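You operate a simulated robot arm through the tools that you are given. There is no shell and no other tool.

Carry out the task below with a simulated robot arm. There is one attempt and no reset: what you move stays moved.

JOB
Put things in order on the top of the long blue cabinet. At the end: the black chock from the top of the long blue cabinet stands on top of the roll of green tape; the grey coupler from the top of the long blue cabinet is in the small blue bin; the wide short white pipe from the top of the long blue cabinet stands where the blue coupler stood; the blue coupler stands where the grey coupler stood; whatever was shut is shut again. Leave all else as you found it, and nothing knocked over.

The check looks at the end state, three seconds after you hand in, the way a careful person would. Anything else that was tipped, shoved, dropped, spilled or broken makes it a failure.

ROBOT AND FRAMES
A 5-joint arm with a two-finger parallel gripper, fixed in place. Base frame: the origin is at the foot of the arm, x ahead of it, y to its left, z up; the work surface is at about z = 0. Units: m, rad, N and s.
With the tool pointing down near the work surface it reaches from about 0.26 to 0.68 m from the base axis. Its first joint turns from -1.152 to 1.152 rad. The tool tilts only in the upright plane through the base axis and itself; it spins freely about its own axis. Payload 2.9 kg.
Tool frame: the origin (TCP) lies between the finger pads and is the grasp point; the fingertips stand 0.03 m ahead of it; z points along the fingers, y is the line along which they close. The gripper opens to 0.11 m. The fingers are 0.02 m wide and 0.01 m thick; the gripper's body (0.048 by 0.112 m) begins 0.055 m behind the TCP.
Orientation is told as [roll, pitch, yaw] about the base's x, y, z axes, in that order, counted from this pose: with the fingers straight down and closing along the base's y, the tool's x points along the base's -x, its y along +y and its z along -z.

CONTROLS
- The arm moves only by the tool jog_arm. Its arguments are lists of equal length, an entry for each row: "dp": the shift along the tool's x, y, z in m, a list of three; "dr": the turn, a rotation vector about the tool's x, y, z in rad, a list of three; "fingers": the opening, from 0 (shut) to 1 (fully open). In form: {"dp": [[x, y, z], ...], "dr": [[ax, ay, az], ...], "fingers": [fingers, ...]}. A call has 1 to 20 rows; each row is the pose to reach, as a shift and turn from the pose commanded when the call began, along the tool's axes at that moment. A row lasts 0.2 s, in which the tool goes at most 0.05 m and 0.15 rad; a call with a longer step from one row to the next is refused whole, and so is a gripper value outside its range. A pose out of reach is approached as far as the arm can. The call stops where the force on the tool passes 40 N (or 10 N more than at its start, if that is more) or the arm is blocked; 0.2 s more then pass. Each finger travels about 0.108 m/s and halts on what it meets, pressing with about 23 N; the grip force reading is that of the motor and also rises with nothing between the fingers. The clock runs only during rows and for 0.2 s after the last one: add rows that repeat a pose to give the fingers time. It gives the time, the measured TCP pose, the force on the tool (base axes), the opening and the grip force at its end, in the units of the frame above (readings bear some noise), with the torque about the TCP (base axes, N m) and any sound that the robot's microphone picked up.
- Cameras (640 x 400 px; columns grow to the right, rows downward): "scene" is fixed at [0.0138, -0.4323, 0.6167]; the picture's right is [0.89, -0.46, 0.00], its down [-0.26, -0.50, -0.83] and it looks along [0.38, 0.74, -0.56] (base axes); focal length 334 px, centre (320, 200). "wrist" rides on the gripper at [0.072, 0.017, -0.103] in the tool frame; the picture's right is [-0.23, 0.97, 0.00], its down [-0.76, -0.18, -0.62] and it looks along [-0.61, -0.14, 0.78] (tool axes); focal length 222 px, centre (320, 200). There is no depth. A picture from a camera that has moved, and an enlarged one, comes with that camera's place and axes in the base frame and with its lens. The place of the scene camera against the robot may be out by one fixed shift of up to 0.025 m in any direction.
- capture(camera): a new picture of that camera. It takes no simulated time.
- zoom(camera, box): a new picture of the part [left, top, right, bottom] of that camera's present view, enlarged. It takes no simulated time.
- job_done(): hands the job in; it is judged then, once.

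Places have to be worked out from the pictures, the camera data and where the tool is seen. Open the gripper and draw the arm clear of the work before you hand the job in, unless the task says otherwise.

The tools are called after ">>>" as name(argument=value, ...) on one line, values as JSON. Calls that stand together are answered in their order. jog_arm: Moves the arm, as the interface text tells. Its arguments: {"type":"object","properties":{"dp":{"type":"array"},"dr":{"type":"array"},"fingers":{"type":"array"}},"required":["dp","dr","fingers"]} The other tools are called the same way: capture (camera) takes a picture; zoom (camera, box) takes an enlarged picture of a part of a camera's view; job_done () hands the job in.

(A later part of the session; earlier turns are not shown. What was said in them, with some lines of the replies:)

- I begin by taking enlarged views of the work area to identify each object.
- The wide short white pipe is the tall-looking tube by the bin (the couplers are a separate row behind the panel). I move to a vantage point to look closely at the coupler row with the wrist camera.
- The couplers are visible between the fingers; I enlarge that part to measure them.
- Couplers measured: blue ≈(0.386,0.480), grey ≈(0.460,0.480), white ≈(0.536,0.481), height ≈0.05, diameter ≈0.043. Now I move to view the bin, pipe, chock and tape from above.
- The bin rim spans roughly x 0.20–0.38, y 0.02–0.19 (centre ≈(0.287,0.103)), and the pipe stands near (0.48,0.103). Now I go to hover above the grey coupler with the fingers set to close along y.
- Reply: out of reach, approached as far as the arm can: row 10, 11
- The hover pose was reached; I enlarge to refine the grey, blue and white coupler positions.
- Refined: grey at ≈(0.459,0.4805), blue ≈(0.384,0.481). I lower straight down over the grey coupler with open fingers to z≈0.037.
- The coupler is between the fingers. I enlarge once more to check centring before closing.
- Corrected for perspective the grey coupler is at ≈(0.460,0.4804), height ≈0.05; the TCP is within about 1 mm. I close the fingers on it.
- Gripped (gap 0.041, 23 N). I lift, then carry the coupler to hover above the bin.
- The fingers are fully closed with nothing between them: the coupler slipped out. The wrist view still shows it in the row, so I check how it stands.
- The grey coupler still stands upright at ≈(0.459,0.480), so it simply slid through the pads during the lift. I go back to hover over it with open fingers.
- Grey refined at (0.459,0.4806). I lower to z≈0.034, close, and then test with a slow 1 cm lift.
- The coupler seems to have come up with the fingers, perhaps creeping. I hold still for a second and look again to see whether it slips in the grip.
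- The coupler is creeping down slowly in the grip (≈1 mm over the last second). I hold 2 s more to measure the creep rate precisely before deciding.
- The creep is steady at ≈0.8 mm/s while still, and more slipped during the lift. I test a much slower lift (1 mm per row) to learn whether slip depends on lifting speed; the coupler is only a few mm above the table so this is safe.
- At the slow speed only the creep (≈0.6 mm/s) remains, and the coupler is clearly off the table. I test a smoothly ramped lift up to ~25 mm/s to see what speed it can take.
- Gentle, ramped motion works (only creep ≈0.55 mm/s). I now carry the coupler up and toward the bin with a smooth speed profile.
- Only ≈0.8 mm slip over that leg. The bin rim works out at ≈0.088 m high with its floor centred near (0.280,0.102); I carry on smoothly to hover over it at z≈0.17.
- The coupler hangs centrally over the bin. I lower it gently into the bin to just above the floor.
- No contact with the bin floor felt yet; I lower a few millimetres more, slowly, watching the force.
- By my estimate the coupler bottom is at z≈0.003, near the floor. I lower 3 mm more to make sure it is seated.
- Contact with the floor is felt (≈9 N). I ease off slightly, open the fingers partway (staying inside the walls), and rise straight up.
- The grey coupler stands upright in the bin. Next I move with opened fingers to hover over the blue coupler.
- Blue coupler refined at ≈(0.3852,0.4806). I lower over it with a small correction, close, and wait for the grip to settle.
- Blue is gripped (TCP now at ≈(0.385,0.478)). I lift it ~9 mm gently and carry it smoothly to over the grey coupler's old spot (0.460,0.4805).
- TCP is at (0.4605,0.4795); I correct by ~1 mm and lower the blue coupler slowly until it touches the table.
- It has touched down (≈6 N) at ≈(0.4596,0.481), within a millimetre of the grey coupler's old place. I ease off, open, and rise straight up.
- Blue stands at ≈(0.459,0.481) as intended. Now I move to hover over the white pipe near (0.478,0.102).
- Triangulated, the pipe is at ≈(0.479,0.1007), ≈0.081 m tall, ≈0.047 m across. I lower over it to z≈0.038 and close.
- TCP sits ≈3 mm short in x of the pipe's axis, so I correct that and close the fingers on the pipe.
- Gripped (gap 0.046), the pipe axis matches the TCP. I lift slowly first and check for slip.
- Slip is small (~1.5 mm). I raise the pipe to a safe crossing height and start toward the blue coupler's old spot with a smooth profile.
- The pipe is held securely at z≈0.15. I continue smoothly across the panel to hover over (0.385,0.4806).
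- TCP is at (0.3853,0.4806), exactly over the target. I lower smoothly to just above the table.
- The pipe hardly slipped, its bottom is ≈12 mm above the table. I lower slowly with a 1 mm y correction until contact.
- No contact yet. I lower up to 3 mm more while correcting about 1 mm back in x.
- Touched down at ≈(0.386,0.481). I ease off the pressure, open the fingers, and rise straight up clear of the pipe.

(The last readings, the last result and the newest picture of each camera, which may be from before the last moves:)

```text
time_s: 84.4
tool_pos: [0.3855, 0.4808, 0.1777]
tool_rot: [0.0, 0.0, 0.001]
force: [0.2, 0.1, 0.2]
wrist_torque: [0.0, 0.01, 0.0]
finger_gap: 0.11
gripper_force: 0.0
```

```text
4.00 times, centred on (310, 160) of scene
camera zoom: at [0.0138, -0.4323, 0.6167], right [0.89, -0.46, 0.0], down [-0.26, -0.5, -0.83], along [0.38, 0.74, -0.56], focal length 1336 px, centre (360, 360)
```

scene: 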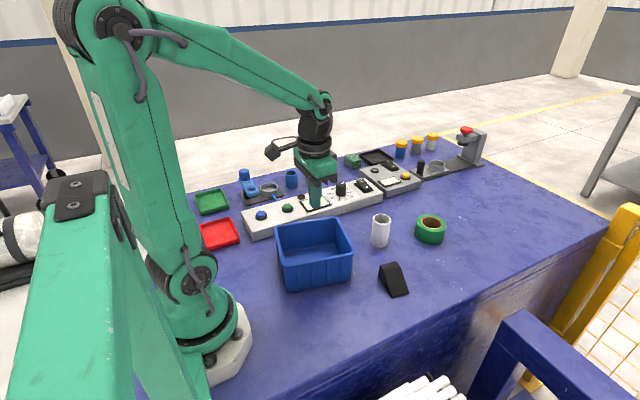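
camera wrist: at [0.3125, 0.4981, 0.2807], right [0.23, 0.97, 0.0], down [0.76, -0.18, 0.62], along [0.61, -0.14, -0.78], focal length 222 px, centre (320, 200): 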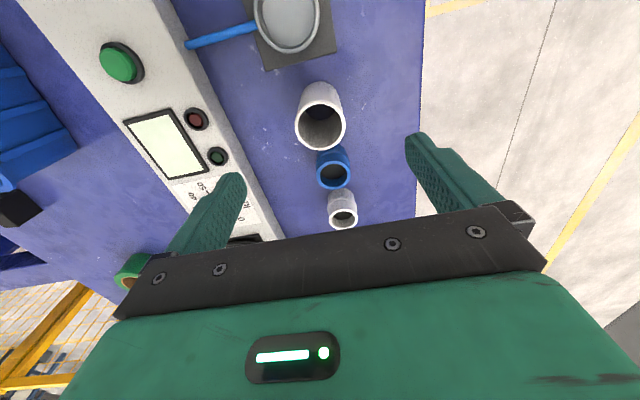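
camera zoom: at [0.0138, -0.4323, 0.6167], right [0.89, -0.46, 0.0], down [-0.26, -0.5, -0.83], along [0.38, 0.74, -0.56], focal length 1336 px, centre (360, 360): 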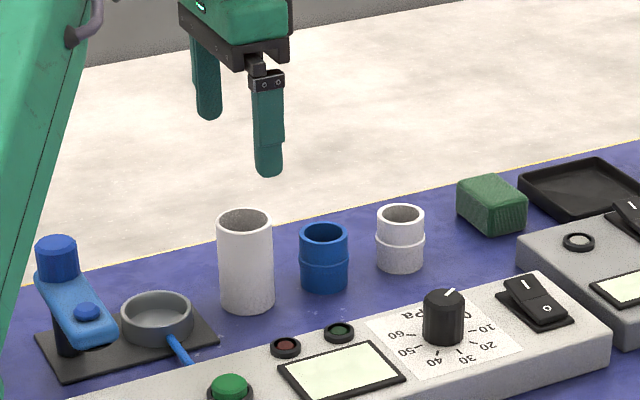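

The pipe stands at ≈(0.385,0.481) and the blue coupler and white coupler are undisturbed. Now I go to hover over the chock to measure its shape and orientation.

>>> jog_arm(dp=[[-0.0028, -0.03, -0.01], [-0.0055, -0.0723, -0.02], [-0.0083, -0.1146, -0.03], [-0.011, -0.1569, -0.04], [-0.0138, -0.1992, -0.05], [-0.0165, -0.2415, -0.06], [-0.0193, -0.2838, -0.065], [-0.022, -0.3261, -0.07], [-0.0248, -0.3684, -0.08], [-0.0275, -0.4107, -0.08], [-0.03, -0.453, -0.08], [-0.033, -0.485, -0.08], [-0.033, -0.507, -0.08], [-0.033, -0.507, -0.08], [-0.033, -0.507, -0.08]], dr=[[0, 0, 0], [0, 0, 0], [0, 0, 0], [0, 0, 0], [0, 0, 0], [0, 0, 0], [0, 0, 0], [0, 0, 0], [0, 0, 0], [0, 0, 0], [0, 0, 0], [0, 0, 0], [0, 0, 0], [0, 0, 0], [0, 0, 0]], fingers=[1, 1, 1, 1, 1, 1, 1, 1, 1, 1, 1, 1, 1, 1, 1])

>>> capture(camera="wrist")

>>> zoom(camera="wrist", box=[260, 50, 380, 150])

>>> zoom(camera="wrist", box=[300, 90, 460, 215])

>>> zoom(camera="scene", box=[360, 200, 460, 310])

```text
time_s: 87.6
tool_pos: [0.4154, -0.0275, 0.2575]
tool_rot: [0.0, 0.001, 0.0]
force: [1.1, -1.4, 0.9]
wrist_torque: [-0.01, 0.02, 0.01]
finger_gap: 0.11
gripper_force: 0.0
```

```text
taken
camera wrist: at [0.3437, -0.0093, 0.3608], right [0.23, 0.97, 0.0], down [0.76, -0.18, 0.62], along [0.61, -0.14, -0.78], focal length 222 px, centre (320, 200)
```

wrist: 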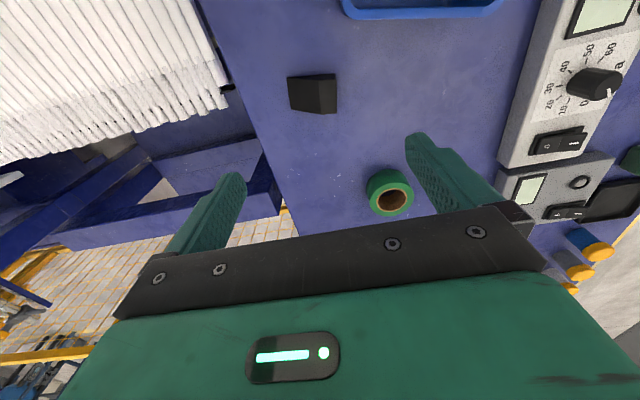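

```text
4.00 times, centred on (320, 100) of wrist
camera zoom: at [0.3437, -0.0093, 0.3608], right [0.23, 0.97, 0.0], down [0.76, -0.18, 0.62], along [0.61, -0.14, -0.78], focal length 888 px, centre (320, 600)
```

zoom: 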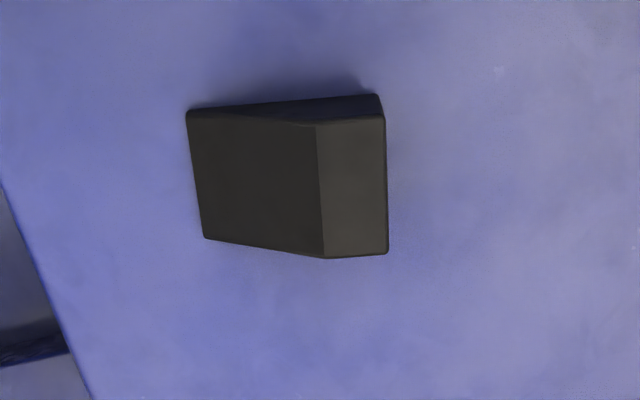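

```text
3.20 times, centred on (380, 152) of wrist
camera zoom: at [0.3437, -0.0093, 0.3608], right [0.23, 0.97, 0.0], down [0.76, -0.18, 0.62], along [0.61, -0.14, -0.78], focal length 711 px, centre (128, 352)
```

zoom: 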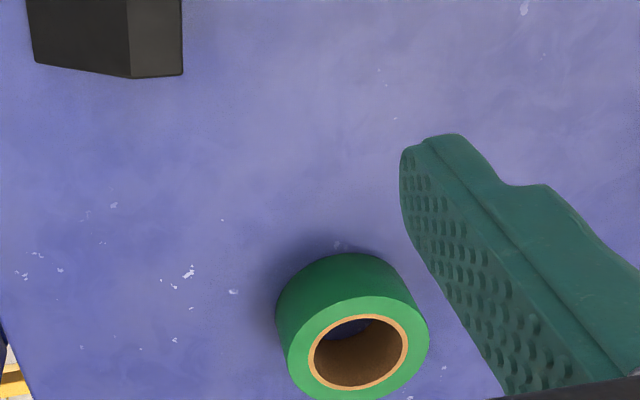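

```text
3.64 times, centred on (410, 255) of scene
camera zoom: at [0.0138, -0.4323, 0.6167], right [0.89, -0.46, 0.0], down [-0.26, -0.5, -0.83], along [0.38, 0.74, -0.56], focal length 1215 px, centre (-7, 0)
```

zoom: 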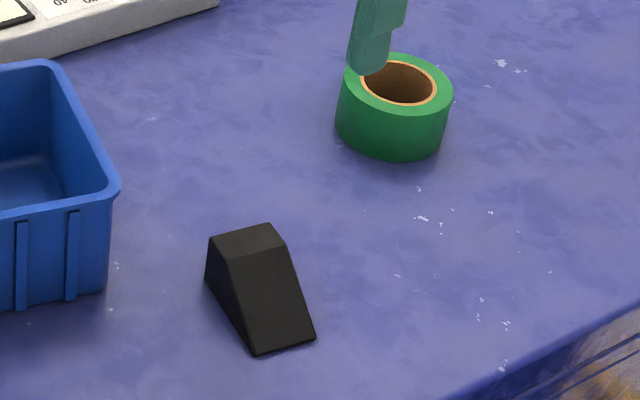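

The chock's footprint is ≈0.069×0.043 m, toe toward −y, long axis turned ≈−0.15 rad from y, height ≈0.038; the tape is at ≈(0.621,0.060) with its top at ≈0.0425 and ≈0.08 m across. I spin the gripper ≈1.42 rad so the fingers close on the chock's parallel sides, and lower to a closer hover.

>>> jog_arm(dp=[[-0.0006, -0.0002, 0.009], [-0.0012, -0.0005, 0.018], [-0.0018, -0.0007, 0.027], [-0.0024, -0.001, 0.036], [-0.0031, -0.0012, 0.045], [-0.0037, -0.0014, 0.054], [-0.0043, -0.0017, 0.063], [-0.0049, -0.0019, 0.072], [-0.0055, -0.0022, 0.081], [-0.0061, -0.0024, 0.09], [-0.0061, -0.0024, 0.098], [-0.0061, -0.0024, 0.098], [-0.0061, -0.0024, 0.098]], dr=[[0, 0, -0.1419], [0, 0, -0.2838], [0, 0, -0.4257], [0, 0, -0.5676], [0, 0, -0.7095], [0, 0, -0.8514], [0, 0, -0.9933], [0, 0, -1.1352], [0, 0, -1.2771], [0, 0, -1.419], [0, 0, -1.419], [0, 0, -1.419], [0, 0, -1.419]], fingers=[1, 1, 1, 1, 1, 1, 1, 1, 1, 1, 1, 1, 1])

>>> capture(camera="wrist")

>>> zoom(camera="wrist", box=[240, 70, 400, 220])

```text
time_s: 90.4
tool_pos: [0.4253, -0.0277, 0.1589]
tool_rot: [0.0, 0.0, 1.418]
force: [0.0, 1.2, -0.7]
wrist_torque: [0.0, 0.0, 0.02]
finger_gap: 0.11
gripper_force: 0.0
```

```text
taken
camera wrist: at [0.3966, -0.0967, 0.2621], right [-0.93, 0.37, 0.0], down [0.29, 0.73, 0.62], along [0.23, 0.58, -0.78], focal length 222 px, centre (320, 200)
```

wrist: 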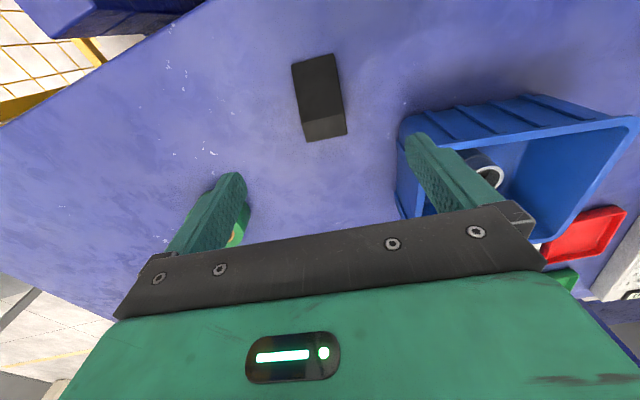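

```text
2.67 times, centred on (320, 145) of wrist
camera zoom: at [0.3966, -0.0967, 0.2621], right [-0.93, 0.37, 0.0], down [0.29, 0.73, 0.62], along [0.23, 0.58, -0.78], focal length 592 px, centre (320, 347)
```

zoom: 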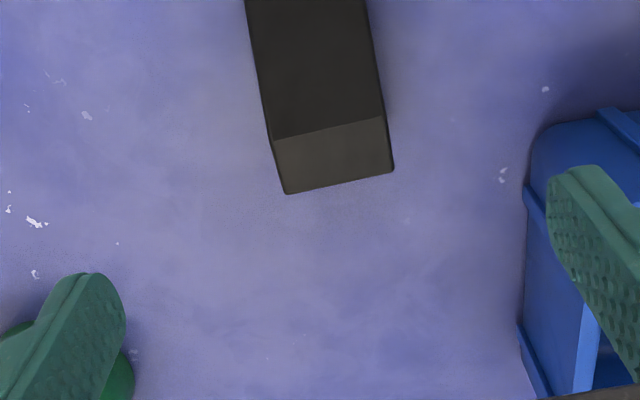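

Measured again: chock back edge mid ≈(0.425,−0.006), width 0.044; gripping point ≈(0.422,−0.027). The bin corner is nearby, so I narrow the opening to 0.08 and lower to z≈0.035.

>>> jog_arm(dp=[[-0.0003, 0.0025, 0.01], [-0.0003, 0.0025, 0.035], [-0.0003, 0.0025, 0.065], [-0.0003, 0.0025, 0.09], [-0.0003, 0.0025, 0.11], [-0.0003, 0.0025, 0.12], [-0.0003, 0.0025, 0.124], [-0.0003, 0.0025, 0.124], [-0.0003, 0.0025, 0.124]], dr=[[0, 0, -0.008], [0, 0, -0.008], [0, 0, -0.008], [0, 0, -0.008], [0, 0, -0.008], [0, 0, -0.008], [0, 0, -0.008], [0, 0, -0.008], [0, 0, -0.008]], fingers=[0.73, 0.73, 0.73, 0.73, 0.73, 0.73, 0.73, 0.73, 0.73])

>>> capture(camera="wrist")

>>> zoom(camera="wrist", box=[200, 100, 440, 250])

>>> zoom(camera="scene", box=[340, 200, 460, 310])

```text
time_s: 92.4
tool_pos: [0.4238, -0.0282, 0.0347]
tool_rot: [0.001, -0.001, 1.427]
force: [0.3, 0.0, 0.4]
wrist_torque: [-0.01, -0.02, -0.02]
finger_gap: 0.0801
gripper_force: 0.2
```

```text
taken
camera wrist: at [0.3961, -0.097, 0.1374], right [-0.93, 0.36, 0.0], down [0.28, 0.73, 0.62], along [0.23, 0.58, -0.78], focal length 222 px, centre (320, 200)
```

wrist: 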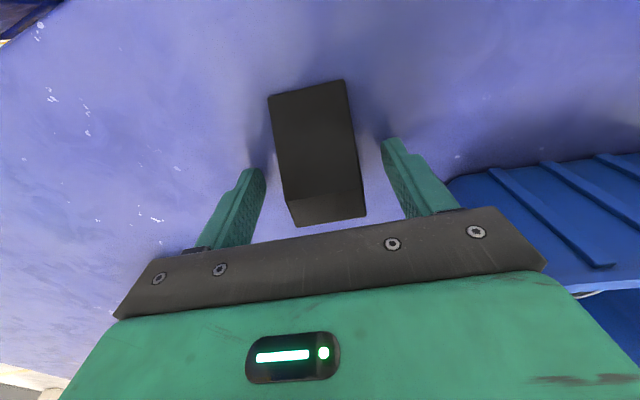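

```text
2.67 times, centred on (320, 175) of wrist
camera zoom: at [0.3961, -0.097, 0.1374], right [-0.93, 0.36, 0.0], down [0.28, 0.73, 0.62], along [0.23, 0.58, -0.78], focal length 592 px, centre (320, 267)
```

zoom: 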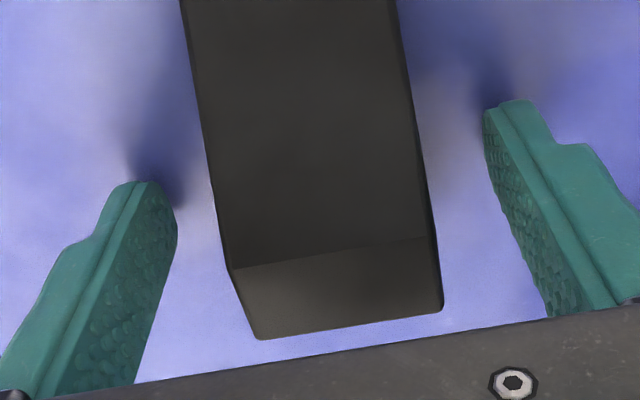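

```text
3.64 times, centred on (400, 255) of scene
camera zoom: at [0.0138, -0.4323, 0.6167], right [0.89, -0.46, 0.0], down [-0.26, -0.5, -0.83], along [0.38, 0.74, -0.56], focal length 1215 px, centre (29, 0)
```

zoom: 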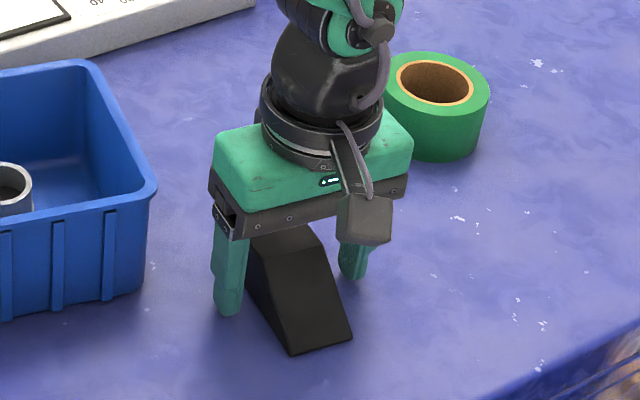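

The fingers straddle the chock with a ≈1.5 mm offset, which I correct as I close.

>>> jog_arm(dp=[[0, 0.0015, 0], [0, 0.0015, 0], [0, 0.0015, 0], [0, 0.0015, 0], [0, 0.0015, 0], [0, 0.0015, 0], [0, 0.0015, 0]], dr=[[0, 0, 0], [0, 0, 0], [0, 0, 0], [0, 0, 0], [0, 0, 0], [0, 0, 0], [0, 0, 0]], fingers=[0.73, 0.6, 0.45, 0.3, 0, 0, 0])

>>> zoom(camera="wrist", box=[200, 100, 440, 250])

```text
time_s: 94.0
tool_pos: [0.4207, -0.0292, 0.0338]
tool_rot: [-0.002, 0.001, 1.427]
force: [0.4, -1.4, -0.1]
wrist_torque: [0.0, 0.0, -0.02]
finger_gap: 0.0447
gripper_force: 22.8
```

```text
2.67 times, centred on (320, 175) of wrist
camera zoom: at [0.3941, -0.097, 0.1378], right [-0.93, 0.36, 0.0], down [0.28, 0.73, 0.62], along [0.23, 0.58, -0.78], focal length 592 px, centre (320, 267)
```

zoom: 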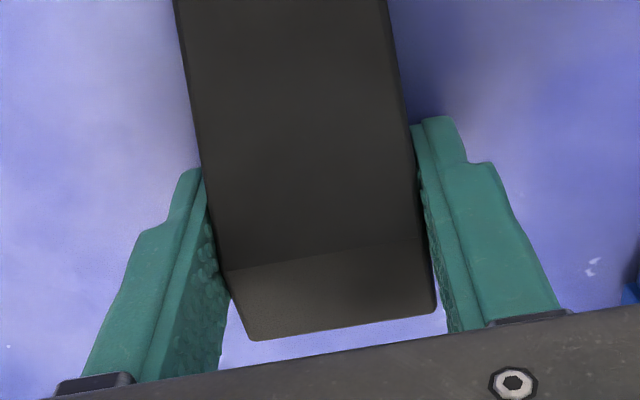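

Gripped (gap 0.0447) near the chock's centre of mass. I lift slowly 1 cm and check for slip or tilt.

>>> jog_arm(dp=[[0, 0, -0.0005], [0, 0, -0.001], [0, 0, -0.002], [0, 0, -0.003], [0, 0, -0.004], [0, 0, -0.0055], [0, 0, -0.007], [0, 0, -0.0085], [0, 0, -0.0095], [0, 0, -0.01]], dr=[[0, 0, 0], [0, 0, 0], [0, 0, 0], [0, 0, 0], [0, 0, 0], [0, 0, 0], [0, 0, 0], [0, 0, 0], [0, 0, 0], [0, 0, 0]], fingers=[0, 0, 0, 0, 0, 0, 0, 0, 0, 0])

>>> zoom(camera="wrist", box=[200, 100, 440, 250])

>>> zoom(camera="scene", box=[340, 200, 460, 310])

```text
time_s: 96.2
tool_pos: [0.4216, -0.0286, 0.0461]
tool_rot: [-0.001, -0.001, 1.428]
force: [0.3, -0.6, -1.2]
wrist_torque: [0.02, 0.01, 0.04]
finger_gap: 0.0445
gripper_force: 23.0
```

```text
2.67 times, centred on (320, 175) of wrist
camera zoom: at [0.3939, -0.0966, 0.1489], right [-0.93, 0.36, 0.0], down [0.28, 0.73, 0.62], along [0.23, 0.58, -0.78], focal length 592 px, centre (320, 267)
```

zoom: 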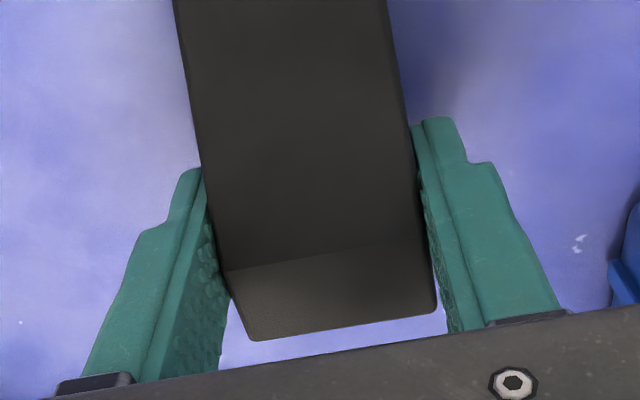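

```text
3.64 times, centred on (400, 255) of scene
camera zoom: at [0.0138, -0.4323, 0.6167], right [0.89, -0.46, 0.0], down [-0.26, -0.5, -0.83], along [0.38, 0.74, -0.56], focal length 1215 px, centre (29, 0)
```

zoom: 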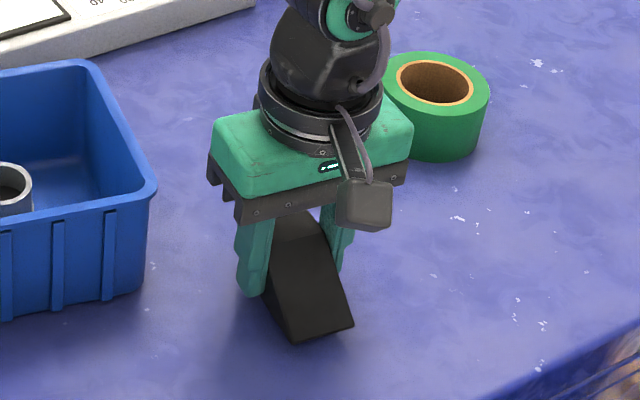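

No slip and no tilt. I raise it to z≈0.15 and move partway, to a spot from which the wrist camera can see the tape beside the gripper.

>>> jog_arm(dp=[[0, 0, -0.001], [0, 0, -0.004], [0, 0, -0.009], [0, 0, -0.016], [-0.0011, -0.0006, -0.025], [-0.0032, -0.0019, -0.036], [-0.0069, -0.0041, -0.048], [-0.0117, -0.007, -0.06], [-0.0175, -0.0105, -0.071], [-0.0239, -0.0143, -0.081], [-0.0303, -0.0181, -0.089], [-0.0366, -0.0219, -0.095], [-0.0425, -0.0254, -0.099], [-0.0473, -0.0282, -0.102], [-0.051, -0.0304, -0.1035], [-0.0531, -0.0317, -0.104], [-0.0531, -0.0317, -0.104]], dr=[[0, 0, 0], [0, 0, 0], [0, 0, 0], [0, 0, 0], [0, 0, 0], [0, 0, 0], [0, 0, 0], [0, 0, 0], [0, 0, 0], [0, 0, 0], [0, 0, 0], [0, 0, 0], [0, 0, 0], [0, 0, 0], [0, 0, 0], [0, 0, 0], [0, 0, 0]], fingers=[0, 0, 0, 0, 0, 0, 0, 0, 0, 0, 0, 0, 0, 0, 0, 0, 0])

>>> capture(camera="wrist")

>>> zoom(camera="wrist", box=[150, 150, 270, 250])

```text
time_s: 99.8
tool_pos: [0.4602, 0.019, 0.1492]
tool_rot: [-0.001, 0.0, 1.427]
force: [0.3, 0.1, -0.8]
wrist_torque: [0.04, -0.03, 0.0]
finger_gap: 0.0448
gripper_force: 22.8
```

```text
taken
camera wrist: at [0.4326, -0.0487, 0.2528], right [-0.93, 0.36, 0.0], down [0.28, 0.73, 0.62], along [0.23, 0.58, -0.78], focal length 222 px, centre (320, 200)
```

wrist: 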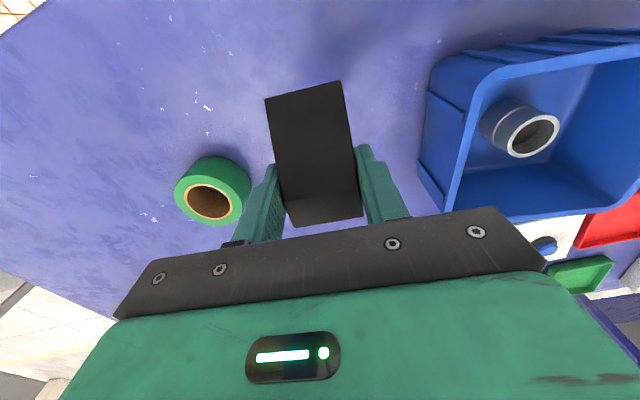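

```text
4.00 times, centred on (210, 200) of wrist
camera zoom: at [0.4326, -0.0487, 0.2528], right [-0.93, 0.36, 0.0], down [0.28, 0.73, 0.62], along [0.23, 0.58, -0.78], focal length 888 px, centre (760, 200)
```

zoom: 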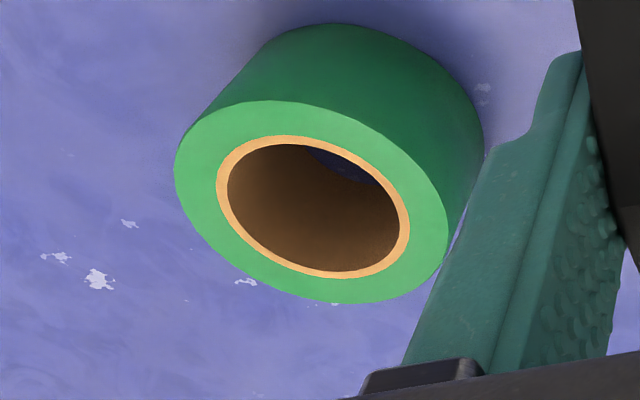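

The tape top centre triangulates to ≈(0.620,0.060), height ≈0.0445. To centre the chock's footprint on it the TCP should be at ≈(0.6215,0.0703); I carry it there smoothly, staying high.

>>> jog_arm(dp=[[-0.0004, -0.0008, 0], [-0.0015, -0.0031, 0], [-0.0036, -0.0076, 0], [-0.0073, -0.0153, 0], [-0.012, -0.0252, 0], [-0.0175, -0.0367, 0], [-0.0233, -0.0489, 0], [-0.0292, -0.0612, 0], [-0.035, -0.0734, 0], [-0.0408, -0.0856, 0], [-0.0467, -0.0979, 0], [-0.0525, -0.1101, 0.001], [-0.0576, -0.1208, 0.003], [-0.0623, -0.1307, 0.006], [-0.0663, -0.1391, 0.01], [-0.0696, -0.146, 0.014], [-0.0718, -0.1506, 0.017], [-0.0729, -0.1529, 0.019], [-0.0729, -0.1529, 0.02], [-0.0729, -0.1529, 0.02]], dr=[[0, 0, 0], [0, 0, 0], [0, 0, 0], [0, 0, 0], [0, 0, 0], [0, 0, 0], [0, 0, 0], [0, 0, 0], [0, 0, 0], [0, 0, 0], [0, 0, 0], [0, 0, 0], [0, 0, 0], [0, 0, 0], [0, 0, 0], [0, 0, 0], [0, 0, 0], [0, 0, 0], [0, 0, 0], [0, 0, 0]], fingers=[0, 0, 0, 0, 0, 0, 0, 0, 0, 0, 0, 0, 0, 0, 0, 0, 0, 0, 0, 0])

>>> capture(camera="wrist")

>>> zoom(camera="wrist", box=[200, 50, 440, 250])

>>> zoom(camera="scene", box=[360, 140, 480, 260])

```text
time_s: 104.0
tool_pos: [0.6215, 0.0699, 0.1292]
tool_rot: [0.0, 0.0, 1.428]
force: [-0.2, -0.5, -2.0]
wrist_torque: [0.01, 0.03, -0.02]
finger_gap: 0.045
gripper_force: 23.4
```

```text
taken
camera wrist: at [0.594, 0.0014, 0.2328], right [-0.93, 0.36, 0.0], down [0.28, 0.73, 0.62], along [0.23, 0.58, -0.78], focal length 222 px, centre (320, 200)
```

wrist: 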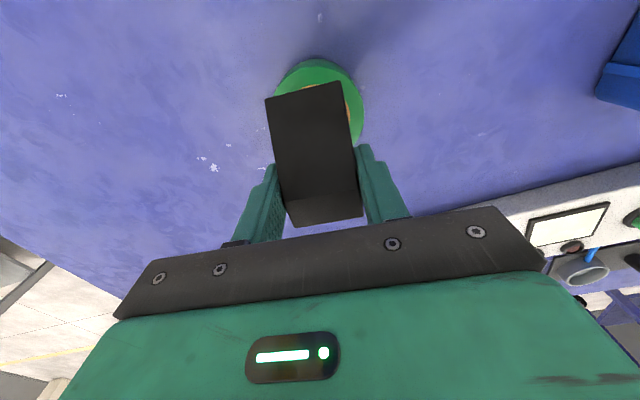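

```text
2.00 times, centred on (320, 150) of wrist
camera zoom: at [0.594, 0.0014, 0.2328], right [-0.93, 0.36, 0.0], down [0.28, 0.73, 0.62], along [0.23, 0.58, -0.78], focal length 444 px, centre (320, 300)
```

zoom: 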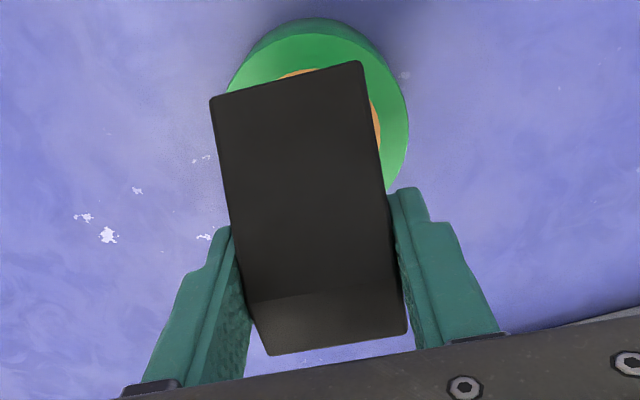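

```text
3.33 times, centred on (420, 200) of scene
camera zoom: at [0.0139, -0.4323, 0.6167], right [0.89, -0.46, 0.0], down [-0.26, -0.5, -0.83], along [0.38, 0.74, -0.56], focal length 1114 px, centre (-13, 200)
```

zoom: 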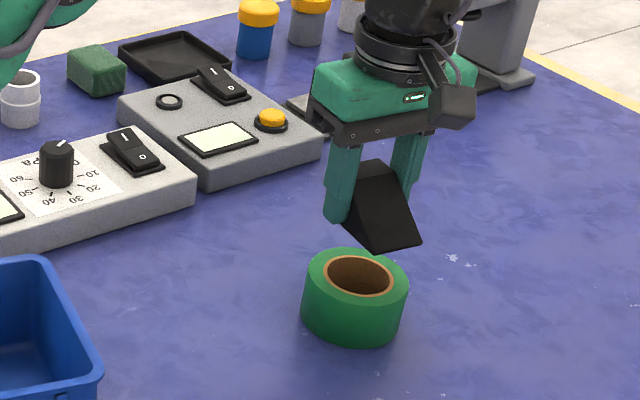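

The chock is aligned over the tape within about a millimetre. I lower it to roughly 8 mm above the tape.

>>> jog_arm(dp=[[0, 0, 0.001], [0, 0, 0.003], [0, 0, 0.006], [0, 0, 0.01], [0, 0, 0.015], [0, 0, 0.02], [0, 0, 0.025], [0, 0, 0.03], [0, 0, 0.034], [0, 0, 0.037], [0, 0, 0.0395], [0, 0, 0.041], [0, 0, 0.042], [0, 0, 0.042]], dr=[[0, 0, 0], [0, 0, 0], [0, 0, 0], [0, 0, 0], [0, 0, 0], [0, 0, 0], [0, 0, 0], [0, 0, 0], [0, 0, 0], [0, 0, 0], [0, 0, 0], [0, 0, 0], [0, 0, 0], [0, 0, 0]], fingers=[0, 0, 0, 0, 0, 0, 0, 0, 0, 0, 0, 0, 0, 0])

>>> zoom(camera="wrist", box=[200, 50, 440, 250])

>>> zoom(camera="scene", box=[380, 170, 480, 260])

```text
time_s: 107.0
tool_pos: [0.6201, 0.0696, 0.0865]
tool_rot: [-0.001, 0.001, 1.427]
force: [0.1, 0.0, -0.7]
wrist_torque: [0.02, 0.02, 0.0]
finger_gap: 0.0445
gripper_force: 23.4
```

```text
2.00 times, centred on (320, 150) of wrist
camera zoom: at [0.594, 0.0016, 0.1902], right [-0.93, 0.36, 0.0], down [0.28, 0.73, 0.62], along [0.23, 0.58, -0.78], focal length 444 px, centre (320, 300)
```

zoom: 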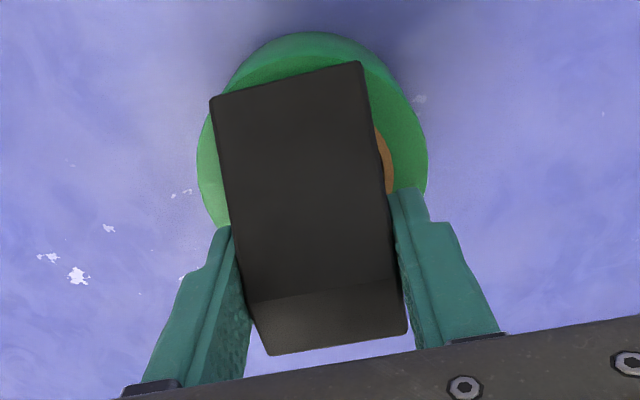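

```text
4.44 times, centred on (430, 215) of scene
camera zoom: at [0.0139, -0.4323, 0.6167], right [0.89, -0.46, 0.0], down [-0.26, -0.5, -0.83], along [0.38, 0.74, -0.56], focal length 1485 px, centre (-169, 133)
```

zoom: 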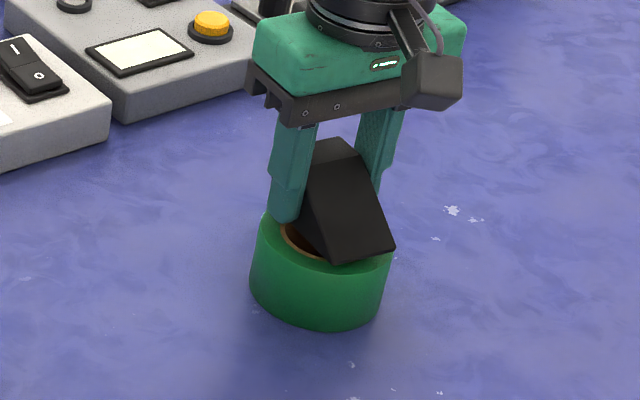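

Everything lines up with my predictions (tape edges and chock toe). I lower slowly until the chock touches the tape.

>>> jog_arm(dp=[[0, 0, 0.0005], [0, 0, 0.0015], [0, 0, 0.0025], [0, 0, 0.0035], [0, 0, 0.0045], [0, 0, 0.0053], [0, 0, 0.006], [0, 0, 0.0065]], dr=[[0, 0, 0], [0, 0, 0], [0, 0, 0], [0, 0, 0], [0, 0, 0], [0, 0, 0], [0, 0, 0], [0, 0, 0]], fingers=[0, 0, 0, 0, 0, 0, 0, 0])

>>> zoom(camera="scene", box=[380, 170, 480, 260])

```text
time_s: 108.8
tool_pos: [0.6218, 0.0708, 0.0795]
tool_rot: [0.001, 0.0, 1.429]
force: [0.0, -0.3, -1.1]
wrist_torque: [0.01, -0.02, 0.04]
finger_gap: 0.0447
gripper_force: 22.9
```

```text
4.44 times, centred on (430, 215) of scene
camera zoom: at [0.0138, -0.4323, 0.6167], right [0.89, -0.46, 0.0], down [-0.26, -0.5, -0.83], along [0.38, 0.74, -0.56], focal length 1485 px, centre (-169, 133)
```

zoom: 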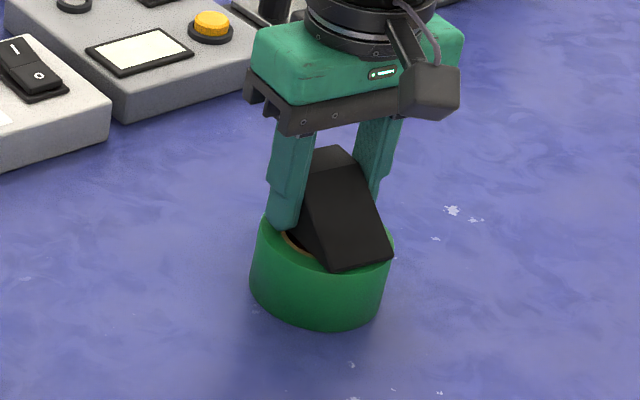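

Still no contact force (−1.1 N is just the chock's weight). I lower on in half-millimetre steps.

>>> jog_arm(dp=[[0, 0, 0.0005], [0, 0, 0.001], [0, 0, 0.0015], [0, 0, 0.002], [0, 0, 0.0025]], dr=[[0, 0, 0], [0, 0, 0], [0, 0, 0], [0, 0, 0], [0, 0, 0]], fingers=[0, 0, 0, 0, 0])

>>> zoom(camera="wrist", box=[200, 50, 440, 250])

```text
time_s: 110.0
tool_pos: [0.6214, 0.0691, 0.0793]
tool_rot: [-0.002, 0.001, 1.428]
force: [0.7, 1.7, 5.5]
wrist_torque: [-0.09, 0.12, -0.01]
finger_gap: 0.0448
gripper_force: 22.8
```

```text
2.00 times, centred on (320, 150) of wrist
camera zoom: at [0.5942, 0.0016, 0.1827], right [-0.93, 0.36, 0.0], down [0.28, 0.73, 0.62], along [0.23, 0.58, -0.78], focal length 444 px, centre (320, 300)
```

zoom: 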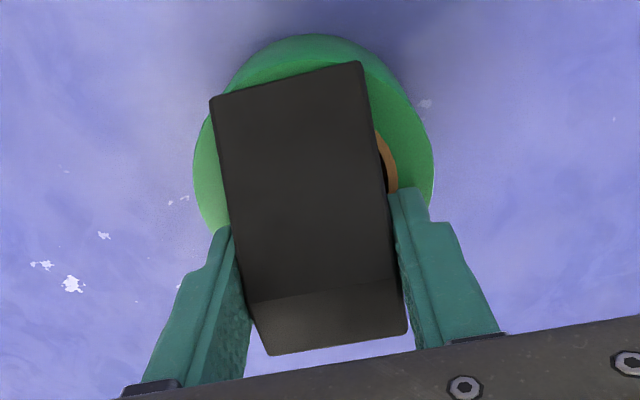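

Contact (≈6 N). I ease off by a fraction of a millimetre, open the fingers, and rise straight up.

>>> jog_arm(dp=[[0, 0, -0.0005], [0, 0, -0.001], [0, 0, -0.001], [0, 0, -0.001], [0, 0, -0.001], [0, 0, -0.001], [0, 0, -0.006], [0, 0, -0.02], [0, 0, -0.045], [0, 0, -0.075], [0, 0, -0.105], [0, 0, -0.12], [0, 0, -0.12]], dr=[[0, 0, 0], [0, 0, 0], [0, 0, 0], [0, 0, 0], [0, 0, 0], [0, 0, 0], [0, 0, 0], [0, 0, 0], [0, 0, 0], [0, 0, 0], [0, 0, 0], [0, 0, 0], [0, 0, 0]], fingers=[0, 0, 0.45, 0.6, 0.75, 0.8, 0.8, 0.8, 0.8, 0.8, 0.8, 0.8, 0.8])

>>> capture(camera="wrist")

>>> zoom(camera="wrist", box=[230, 40, 410, 200])

>>> zoom(camera="scene", box=[380, 170, 480, 260])

```text
time_s: 112.8
tool_pos: [0.6204, 0.0695, 0.1995]
tool_rot: [-0.001, 0.0, 1.428]
force: [-0.3, 0.0, 0.1]
wrist_torque: [-0.04, -0.01, 0.01]
finger_gap: 0.088
gripper_force: 0.1
```

```text
taken
camera wrist: at [0.5935, 0.0009, 0.3033], right [-0.93, 0.36, 0.0], down [0.28, 0.73, 0.62], along [0.23, 0.58, -0.78], focal length 222 px, centre (320, 200)
```

wrist: 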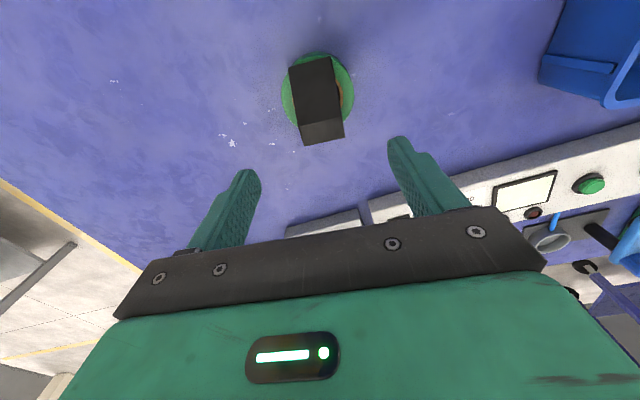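

```text
2.50 times, centred on (320, 120) of wrist
camera zoom: at [0.5935, 0.0009, 0.3033], right [-0.93, 0.36, 0.0], down [0.28, 0.73, 0.62], along [0.23, 0.58, -0.78], focal length 555 px, centre (320, 400)
```

zoom: 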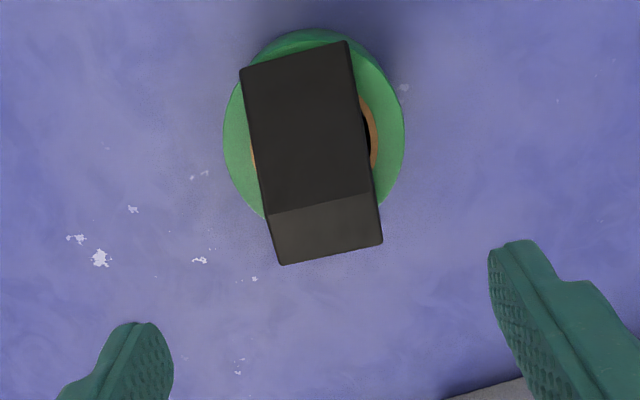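

```text
4.44 times, centred on (430, 215) of scene
camera zoom: at [0.0138, -0.4323, 0.6167], right [0.89, -0.46, 0.0], down [-0.26, -0.5, -0.83], along [0.38, 0.74, -0.56], focal length 1485 px, centre (-169, 133)
```

zoom: 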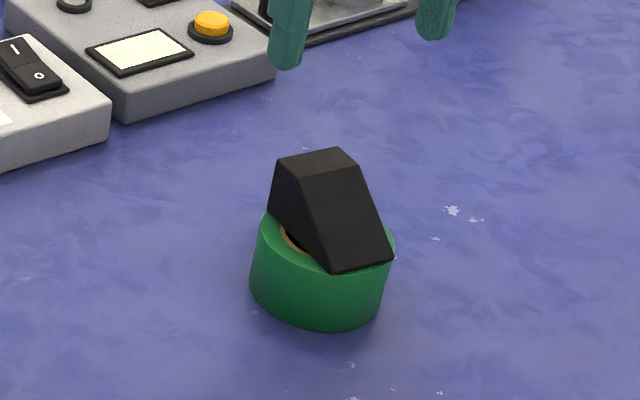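

The chock stands level on the tape roll and nothing else there has moved. I draw the arm back up to its starting pose and check the whole scene.

>>> jog_arm(dp=[[0, 0, -0.03], [0, 0, -0.06], [-0.0088, 0.0196, -0.09], [-0.0176, 0.0391, -0.112], [-0.0264, 0.0587, -0.112], [-0.0352, 0.0782, -0.112], [-0.044, 0.0978, -0.112], [-0.0528, 0.1173, -0.112], [-0.0616, 0.1369, -0.112], [-0.0704, 0.1564, -0.112], [-0.0792, 0.176, -0.112], [-0.088, 0.1955, -0.112], [-0.088, 0.1955, -0.112]], dr=[[0, 0, 0.11], [0, 0, 0.23], [0, 0, 0.35], [0, 0, 0.47], [0, 0, 0.59], [0, 0, 0.71], [0, 0, 0.83], [0, 0, 0.95], [0, 0, 1.07], [0, 0, 1.19], [0, 0, 1.31], [0, 0, 1.428], [0, 0, 1.428]], fingers=[0.8, 0.9, 1, 1, 1, 1, 1, 1, 1, 1, 1, 1, 1])

>>> capture(camera="scene")

>>> capture(camera="wrist")

>>> zoom(camera="scene", box=[220, 120, 380, 220])

>>> zoom(camera="scene", box=[260, 190, 460, 315])

```text
time_s: 115.6
tool_pos: [0.44, 0.1848, 0.3115]
tool_rot: [0.001, 0.0, -0.001]
force: [1.0, 0.1, -0.3]
wrist_torque: [-0.01, 0.01, 0.03]
finger_gap: 0.1102
gripper_force: 0.1
```

```text
taken
```

scene: 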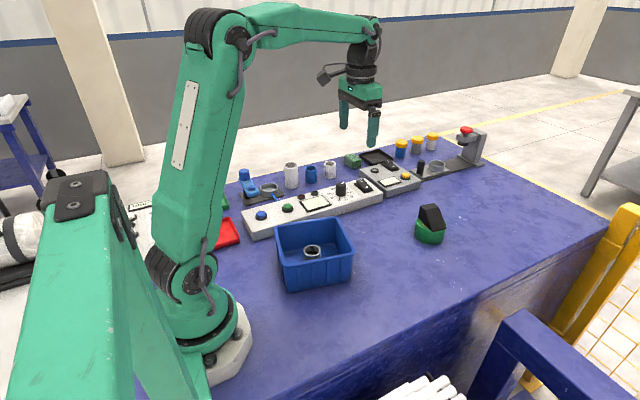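

```text
taken
camera wrist: at [0.3681, 0.2023, 0.4143], right [0.23, 0.97, 0.0], down [0.76, -0.18, 0.62], along [0.61, -0.14, -0.78], focal length 222 px, centre (320, 200)
```

wrist: 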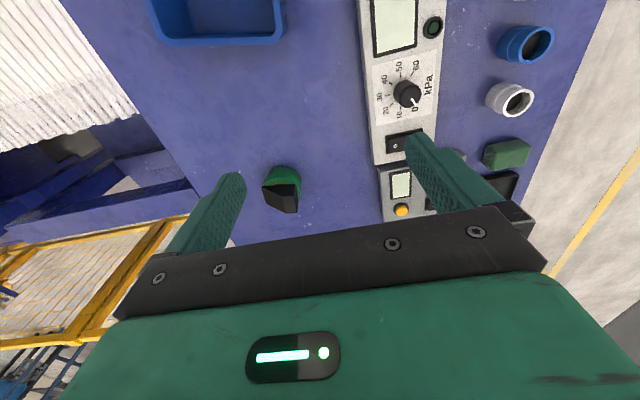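

```text
4.00 times, centred on (300, 170) of scene
camera zoom: at [0.0138, -0.4323, 0.6167], right [0.89, -0.46, 0.0], down [-0.26, -0.5, -0.83], along [0.38, 0.74, -0.56], focal length 1336 px, centre (400, 320)
```

zoom: 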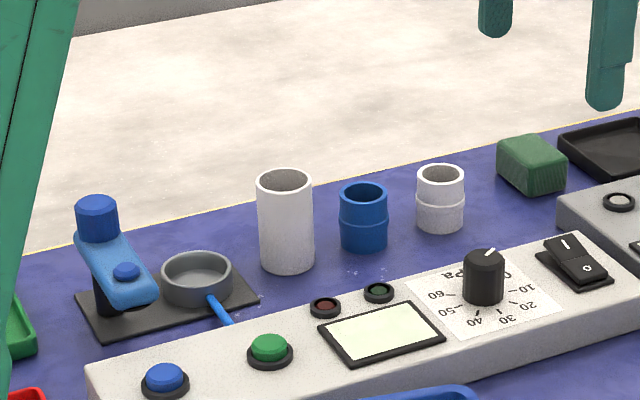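

```text
3.20 times, centred on (360, 252) of scene
camera zoom: at [0.0138, -0.4323, 0.6167], right [0.89, -0.46, 0.0], down [-0.26, -0.5, -0.83], along [0.38, 0.74, -0.56], focal length 1069 px, centre (192, 32)
```

zoom: 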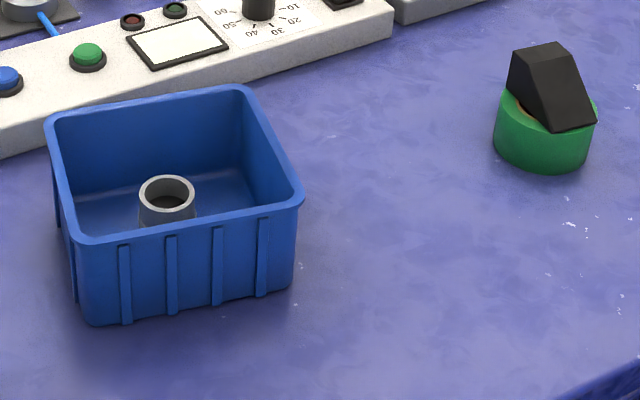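

Comparing with the first pictures: the pipe stands exactly where the blue coupler stood, and the blue coupler where the grey one stood. The grey coupler is upright in the bin and the chock is on the tape. The bin, tape, white coupler and panels are unmoved, nothing was opened, and the arm is clear with its gripper open, so I hand the job in.

>>> job_done()

```text
The job is handed in.
```

The cabinet top is arranged as you asked, and I've handed the job in. No verdict came back, so the end state below comes from my last pictures.

- **Black chock:** it stands level and centred on top of the roll of green tape.
- **Grey coupler:** it stands upright in the small blue bin.
- **White pipe:** it stands where the blue coupler stood, to within about a millimetre. I took "wide short white pipe" to mean the tube that stood beside the bin, not the white coupler in the row.
- **Blue coupler:** it stands where the grey coupler stood, to within about a millimetre.

I opened nothing, so nothing needed shutting again. Compared with the first pictures, the bin, tape, white coupler and panels have not moved. The arm is back at its starting pose with the gripper open.

On my first try the grey coupler slid out of the fingers as I lifted it. It stayed upright in its place, and I then moved everything more slowly.
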